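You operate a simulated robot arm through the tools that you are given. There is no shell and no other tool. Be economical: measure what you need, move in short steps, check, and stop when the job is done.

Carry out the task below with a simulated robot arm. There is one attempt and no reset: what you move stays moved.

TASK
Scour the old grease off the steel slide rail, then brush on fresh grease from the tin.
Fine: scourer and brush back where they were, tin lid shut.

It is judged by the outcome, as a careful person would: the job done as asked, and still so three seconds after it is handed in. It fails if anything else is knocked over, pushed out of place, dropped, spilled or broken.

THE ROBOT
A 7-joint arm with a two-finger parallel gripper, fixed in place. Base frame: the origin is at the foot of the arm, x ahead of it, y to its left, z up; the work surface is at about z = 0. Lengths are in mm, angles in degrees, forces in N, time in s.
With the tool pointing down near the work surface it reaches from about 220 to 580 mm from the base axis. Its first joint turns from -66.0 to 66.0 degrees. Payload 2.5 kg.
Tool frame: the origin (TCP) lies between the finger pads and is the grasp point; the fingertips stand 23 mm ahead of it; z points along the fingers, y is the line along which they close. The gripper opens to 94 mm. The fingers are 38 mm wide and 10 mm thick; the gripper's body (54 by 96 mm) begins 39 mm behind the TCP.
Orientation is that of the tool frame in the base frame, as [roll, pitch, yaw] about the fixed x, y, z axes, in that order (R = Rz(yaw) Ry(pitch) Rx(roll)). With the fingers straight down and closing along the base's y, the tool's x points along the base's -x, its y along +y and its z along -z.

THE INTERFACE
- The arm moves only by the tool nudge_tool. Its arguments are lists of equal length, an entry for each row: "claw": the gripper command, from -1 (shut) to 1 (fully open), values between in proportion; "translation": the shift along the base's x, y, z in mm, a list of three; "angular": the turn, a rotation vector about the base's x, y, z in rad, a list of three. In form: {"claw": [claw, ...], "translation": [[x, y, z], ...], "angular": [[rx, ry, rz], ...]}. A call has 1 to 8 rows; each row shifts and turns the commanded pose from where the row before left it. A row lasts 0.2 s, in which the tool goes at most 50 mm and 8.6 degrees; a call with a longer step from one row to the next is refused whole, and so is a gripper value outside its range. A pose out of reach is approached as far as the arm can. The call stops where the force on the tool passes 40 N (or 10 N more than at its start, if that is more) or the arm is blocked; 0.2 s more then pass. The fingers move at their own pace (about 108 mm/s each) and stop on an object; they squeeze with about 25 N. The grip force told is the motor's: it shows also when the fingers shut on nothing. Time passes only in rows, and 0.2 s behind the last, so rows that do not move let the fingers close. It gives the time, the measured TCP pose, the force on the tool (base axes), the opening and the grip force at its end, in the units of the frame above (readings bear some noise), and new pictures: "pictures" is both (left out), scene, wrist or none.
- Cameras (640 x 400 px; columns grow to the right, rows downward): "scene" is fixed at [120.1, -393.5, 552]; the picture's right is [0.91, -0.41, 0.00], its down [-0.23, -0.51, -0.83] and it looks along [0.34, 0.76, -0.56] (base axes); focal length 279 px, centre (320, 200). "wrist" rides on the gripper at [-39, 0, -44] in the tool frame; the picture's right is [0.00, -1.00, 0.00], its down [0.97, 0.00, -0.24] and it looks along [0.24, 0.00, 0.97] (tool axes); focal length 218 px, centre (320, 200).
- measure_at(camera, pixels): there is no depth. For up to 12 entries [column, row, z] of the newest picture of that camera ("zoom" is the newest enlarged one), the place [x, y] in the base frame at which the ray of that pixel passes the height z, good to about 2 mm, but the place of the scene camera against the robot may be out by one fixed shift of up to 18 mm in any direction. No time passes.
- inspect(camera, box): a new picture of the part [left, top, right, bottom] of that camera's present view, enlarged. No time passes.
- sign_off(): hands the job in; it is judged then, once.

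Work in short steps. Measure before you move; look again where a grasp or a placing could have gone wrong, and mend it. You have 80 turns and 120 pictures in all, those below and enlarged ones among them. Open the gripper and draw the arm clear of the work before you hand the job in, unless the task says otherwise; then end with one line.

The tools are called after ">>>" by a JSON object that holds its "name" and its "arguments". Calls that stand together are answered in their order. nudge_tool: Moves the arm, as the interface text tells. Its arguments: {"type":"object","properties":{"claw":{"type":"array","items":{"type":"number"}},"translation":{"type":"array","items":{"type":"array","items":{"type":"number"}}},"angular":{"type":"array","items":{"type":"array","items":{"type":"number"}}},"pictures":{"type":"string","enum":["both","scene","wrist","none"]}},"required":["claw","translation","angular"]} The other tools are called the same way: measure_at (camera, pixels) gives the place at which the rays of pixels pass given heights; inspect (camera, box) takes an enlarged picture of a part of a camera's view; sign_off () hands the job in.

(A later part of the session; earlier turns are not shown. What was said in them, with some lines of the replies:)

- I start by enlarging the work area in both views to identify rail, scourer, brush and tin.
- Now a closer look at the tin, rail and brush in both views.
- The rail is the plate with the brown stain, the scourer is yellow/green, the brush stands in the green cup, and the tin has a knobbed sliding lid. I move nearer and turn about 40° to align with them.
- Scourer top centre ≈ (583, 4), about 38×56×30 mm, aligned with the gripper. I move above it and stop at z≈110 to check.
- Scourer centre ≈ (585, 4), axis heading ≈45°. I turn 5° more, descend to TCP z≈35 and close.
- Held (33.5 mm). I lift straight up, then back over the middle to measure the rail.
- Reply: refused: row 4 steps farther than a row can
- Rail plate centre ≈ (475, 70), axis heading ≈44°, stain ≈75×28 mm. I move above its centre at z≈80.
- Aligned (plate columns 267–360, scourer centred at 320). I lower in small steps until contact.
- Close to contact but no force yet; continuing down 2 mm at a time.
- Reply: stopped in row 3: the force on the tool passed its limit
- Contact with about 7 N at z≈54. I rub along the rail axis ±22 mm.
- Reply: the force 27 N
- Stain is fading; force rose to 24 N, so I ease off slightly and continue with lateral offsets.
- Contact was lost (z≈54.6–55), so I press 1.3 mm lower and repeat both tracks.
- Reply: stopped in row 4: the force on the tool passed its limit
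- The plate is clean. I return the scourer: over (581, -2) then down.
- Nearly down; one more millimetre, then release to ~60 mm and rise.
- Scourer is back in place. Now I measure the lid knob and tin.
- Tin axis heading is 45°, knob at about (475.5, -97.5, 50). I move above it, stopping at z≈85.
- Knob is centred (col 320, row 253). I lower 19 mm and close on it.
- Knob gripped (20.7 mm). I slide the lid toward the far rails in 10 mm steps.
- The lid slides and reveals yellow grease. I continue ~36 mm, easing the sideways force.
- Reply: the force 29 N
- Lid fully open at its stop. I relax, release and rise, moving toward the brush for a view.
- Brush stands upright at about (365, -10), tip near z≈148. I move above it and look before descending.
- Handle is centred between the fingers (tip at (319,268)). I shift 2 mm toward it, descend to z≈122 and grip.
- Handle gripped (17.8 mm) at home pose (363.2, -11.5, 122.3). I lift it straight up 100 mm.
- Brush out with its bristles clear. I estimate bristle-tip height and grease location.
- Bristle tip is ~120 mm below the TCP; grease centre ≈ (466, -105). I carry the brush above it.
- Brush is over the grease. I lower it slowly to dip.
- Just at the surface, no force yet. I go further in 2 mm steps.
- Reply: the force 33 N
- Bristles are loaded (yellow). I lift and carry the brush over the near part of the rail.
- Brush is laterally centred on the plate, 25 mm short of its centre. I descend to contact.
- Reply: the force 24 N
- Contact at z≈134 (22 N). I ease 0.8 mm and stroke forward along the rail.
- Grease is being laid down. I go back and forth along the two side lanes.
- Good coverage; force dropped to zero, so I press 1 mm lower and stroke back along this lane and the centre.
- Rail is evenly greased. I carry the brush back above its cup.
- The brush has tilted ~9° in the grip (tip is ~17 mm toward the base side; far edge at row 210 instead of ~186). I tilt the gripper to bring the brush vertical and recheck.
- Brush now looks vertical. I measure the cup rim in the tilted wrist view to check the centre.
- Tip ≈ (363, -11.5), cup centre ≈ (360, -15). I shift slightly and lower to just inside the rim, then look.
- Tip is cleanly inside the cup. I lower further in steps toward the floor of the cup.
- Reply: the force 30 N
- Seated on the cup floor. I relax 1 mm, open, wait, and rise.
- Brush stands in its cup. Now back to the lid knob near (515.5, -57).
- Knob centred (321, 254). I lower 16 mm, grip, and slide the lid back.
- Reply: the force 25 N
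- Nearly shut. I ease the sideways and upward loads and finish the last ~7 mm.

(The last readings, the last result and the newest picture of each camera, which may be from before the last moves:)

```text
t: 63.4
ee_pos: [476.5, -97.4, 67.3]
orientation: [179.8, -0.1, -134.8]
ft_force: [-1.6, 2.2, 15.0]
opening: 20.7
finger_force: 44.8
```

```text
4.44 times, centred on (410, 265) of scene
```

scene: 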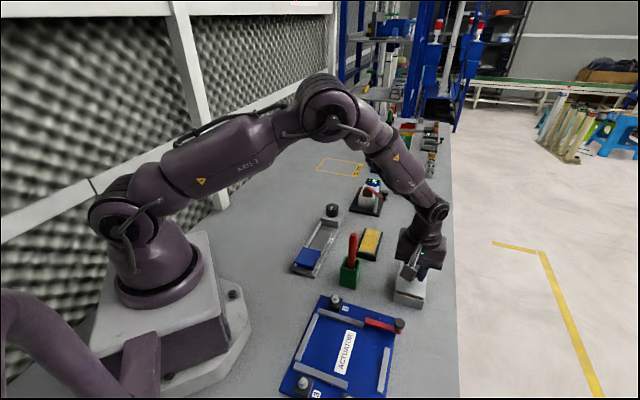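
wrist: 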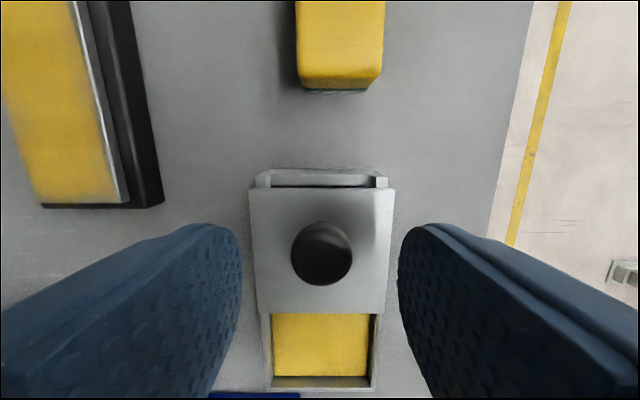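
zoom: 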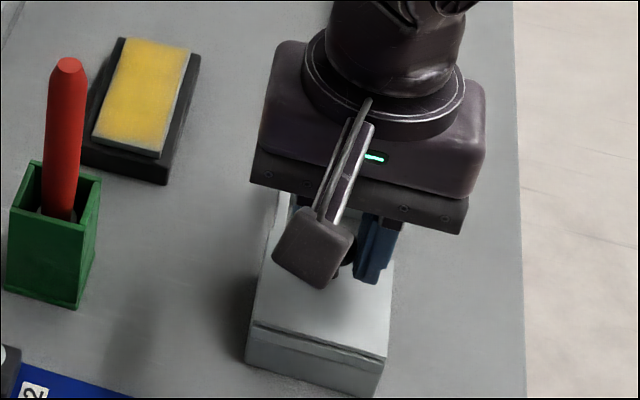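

>>> {"name": "nudge_tool", "arguments": {"claw": [-1, -1, -1, -1], "translation": [[-1, -1, 0.6], [-1, -1, 0], [-1, -1, 0], [0, 0, 0]], "angular": [[0, 0, 0], [0, 0, 0], [0, 0, 0], [0, 0, 0]], "pictures": "none"}}

>>> {"name": "inspect", "arguments": {"camera": "scene", "box": [375, 220, 445, 310]}}

```text
t: 64.4
ee_pos: [473.8, -98.7, 67.9]
orientation: [180.0, 0.0, -134.7]
ft_force: [23.2, 15.3, -8.0]
opening: 20.5
finger_force: 44.9
```

```text
4.44 times, centred on (410, 265) of scene
```

zoom: 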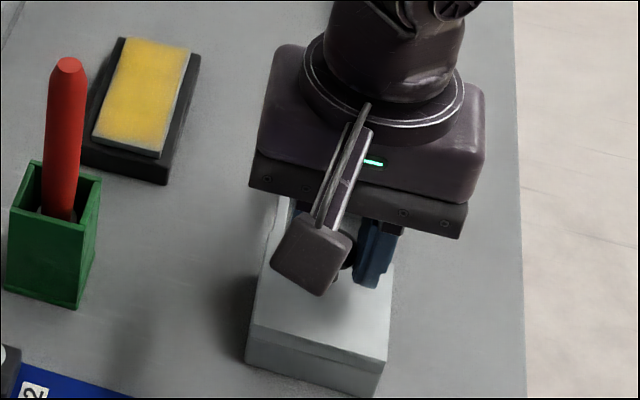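

Shut against its stop (28 N along the axis). I relax, open, rise and retreat for a final check.

>>> {"name": "nudge_tool", "arguments": {"claw": [-1, 0.1, 0.1, 0.1, 0.1, 0.1, 0.1, 0.1], "translation": [[0.5, 0.5, -0.4], [0, 0, 0], [0, 0, 0], [0, 0, 35], [0, 0, 45], [-25, 10, 40], [-30, 15, 30], [-25, 10, 30]], "angular": [[0, 0, 0], [0, 0, 0], [0, 0, 0], [0, 0, 0], [0, 0, 0], [0, 0, 0], [0, 0, 0], [0, 0, 0]]}}

>>> {"name": "inspect", "arguments": {"camera": "scene", "box": [325, 210, 445, 310]}}

>>> {"name": "inspect", "arguments": {"camera": "wrist", "box": [230, 0, 480, 250]}}

```text
t: 66.2
ee_pos: [392.5, -64.3, 246.3]
orientation: [179.8, -0.3, -134.9]
ft_force: [0.8, -0.3, 0.4]
opening: 51.7
finger_force: 0.0
```

scene: 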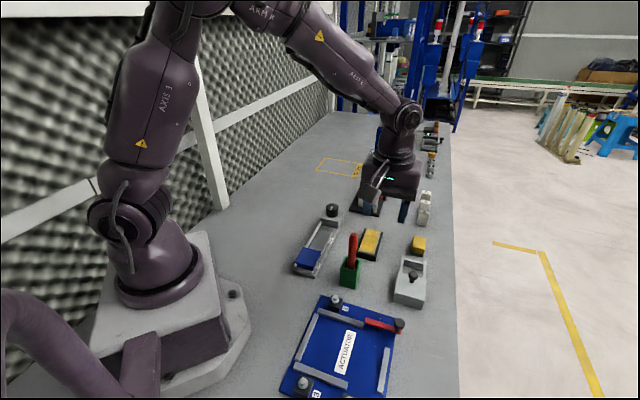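
wrist: 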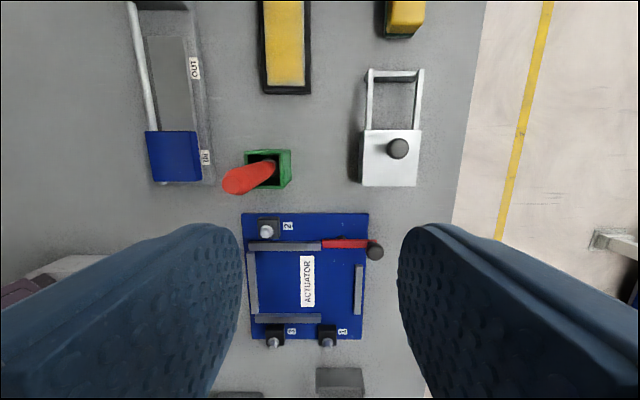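

```text
4.00 times, centred on (385, 260) of scene
```

zoom: 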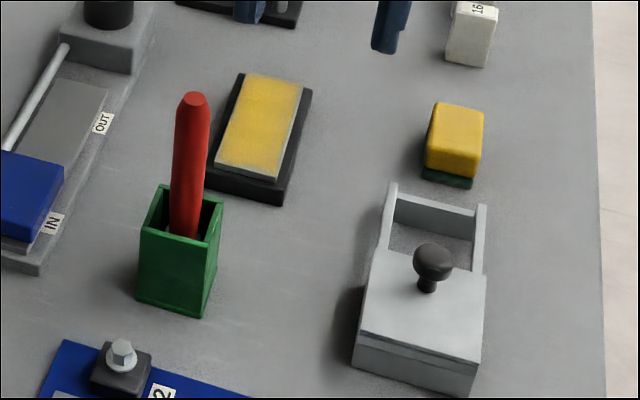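

```text
1.60 times, centred on (355, 125) of wrist
```

zoom: 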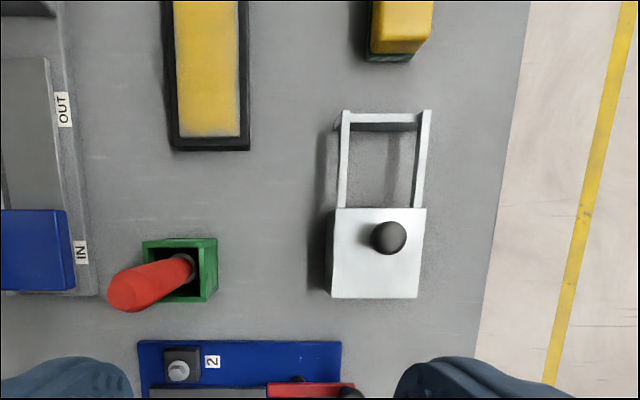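

Rail greased, brush in its cup, scourer in place, lid shut, and the arm is clear with the gripper open. Handing in.

>>> {"name": "sign_off", "arguments": {}}

```text
The job is handed in.
```

The slide rail is scoured clean and evenly brushed with fresh grease. The scourer and brush are back where they were, the tin lid is shut, and I saw nothing else disturbed.
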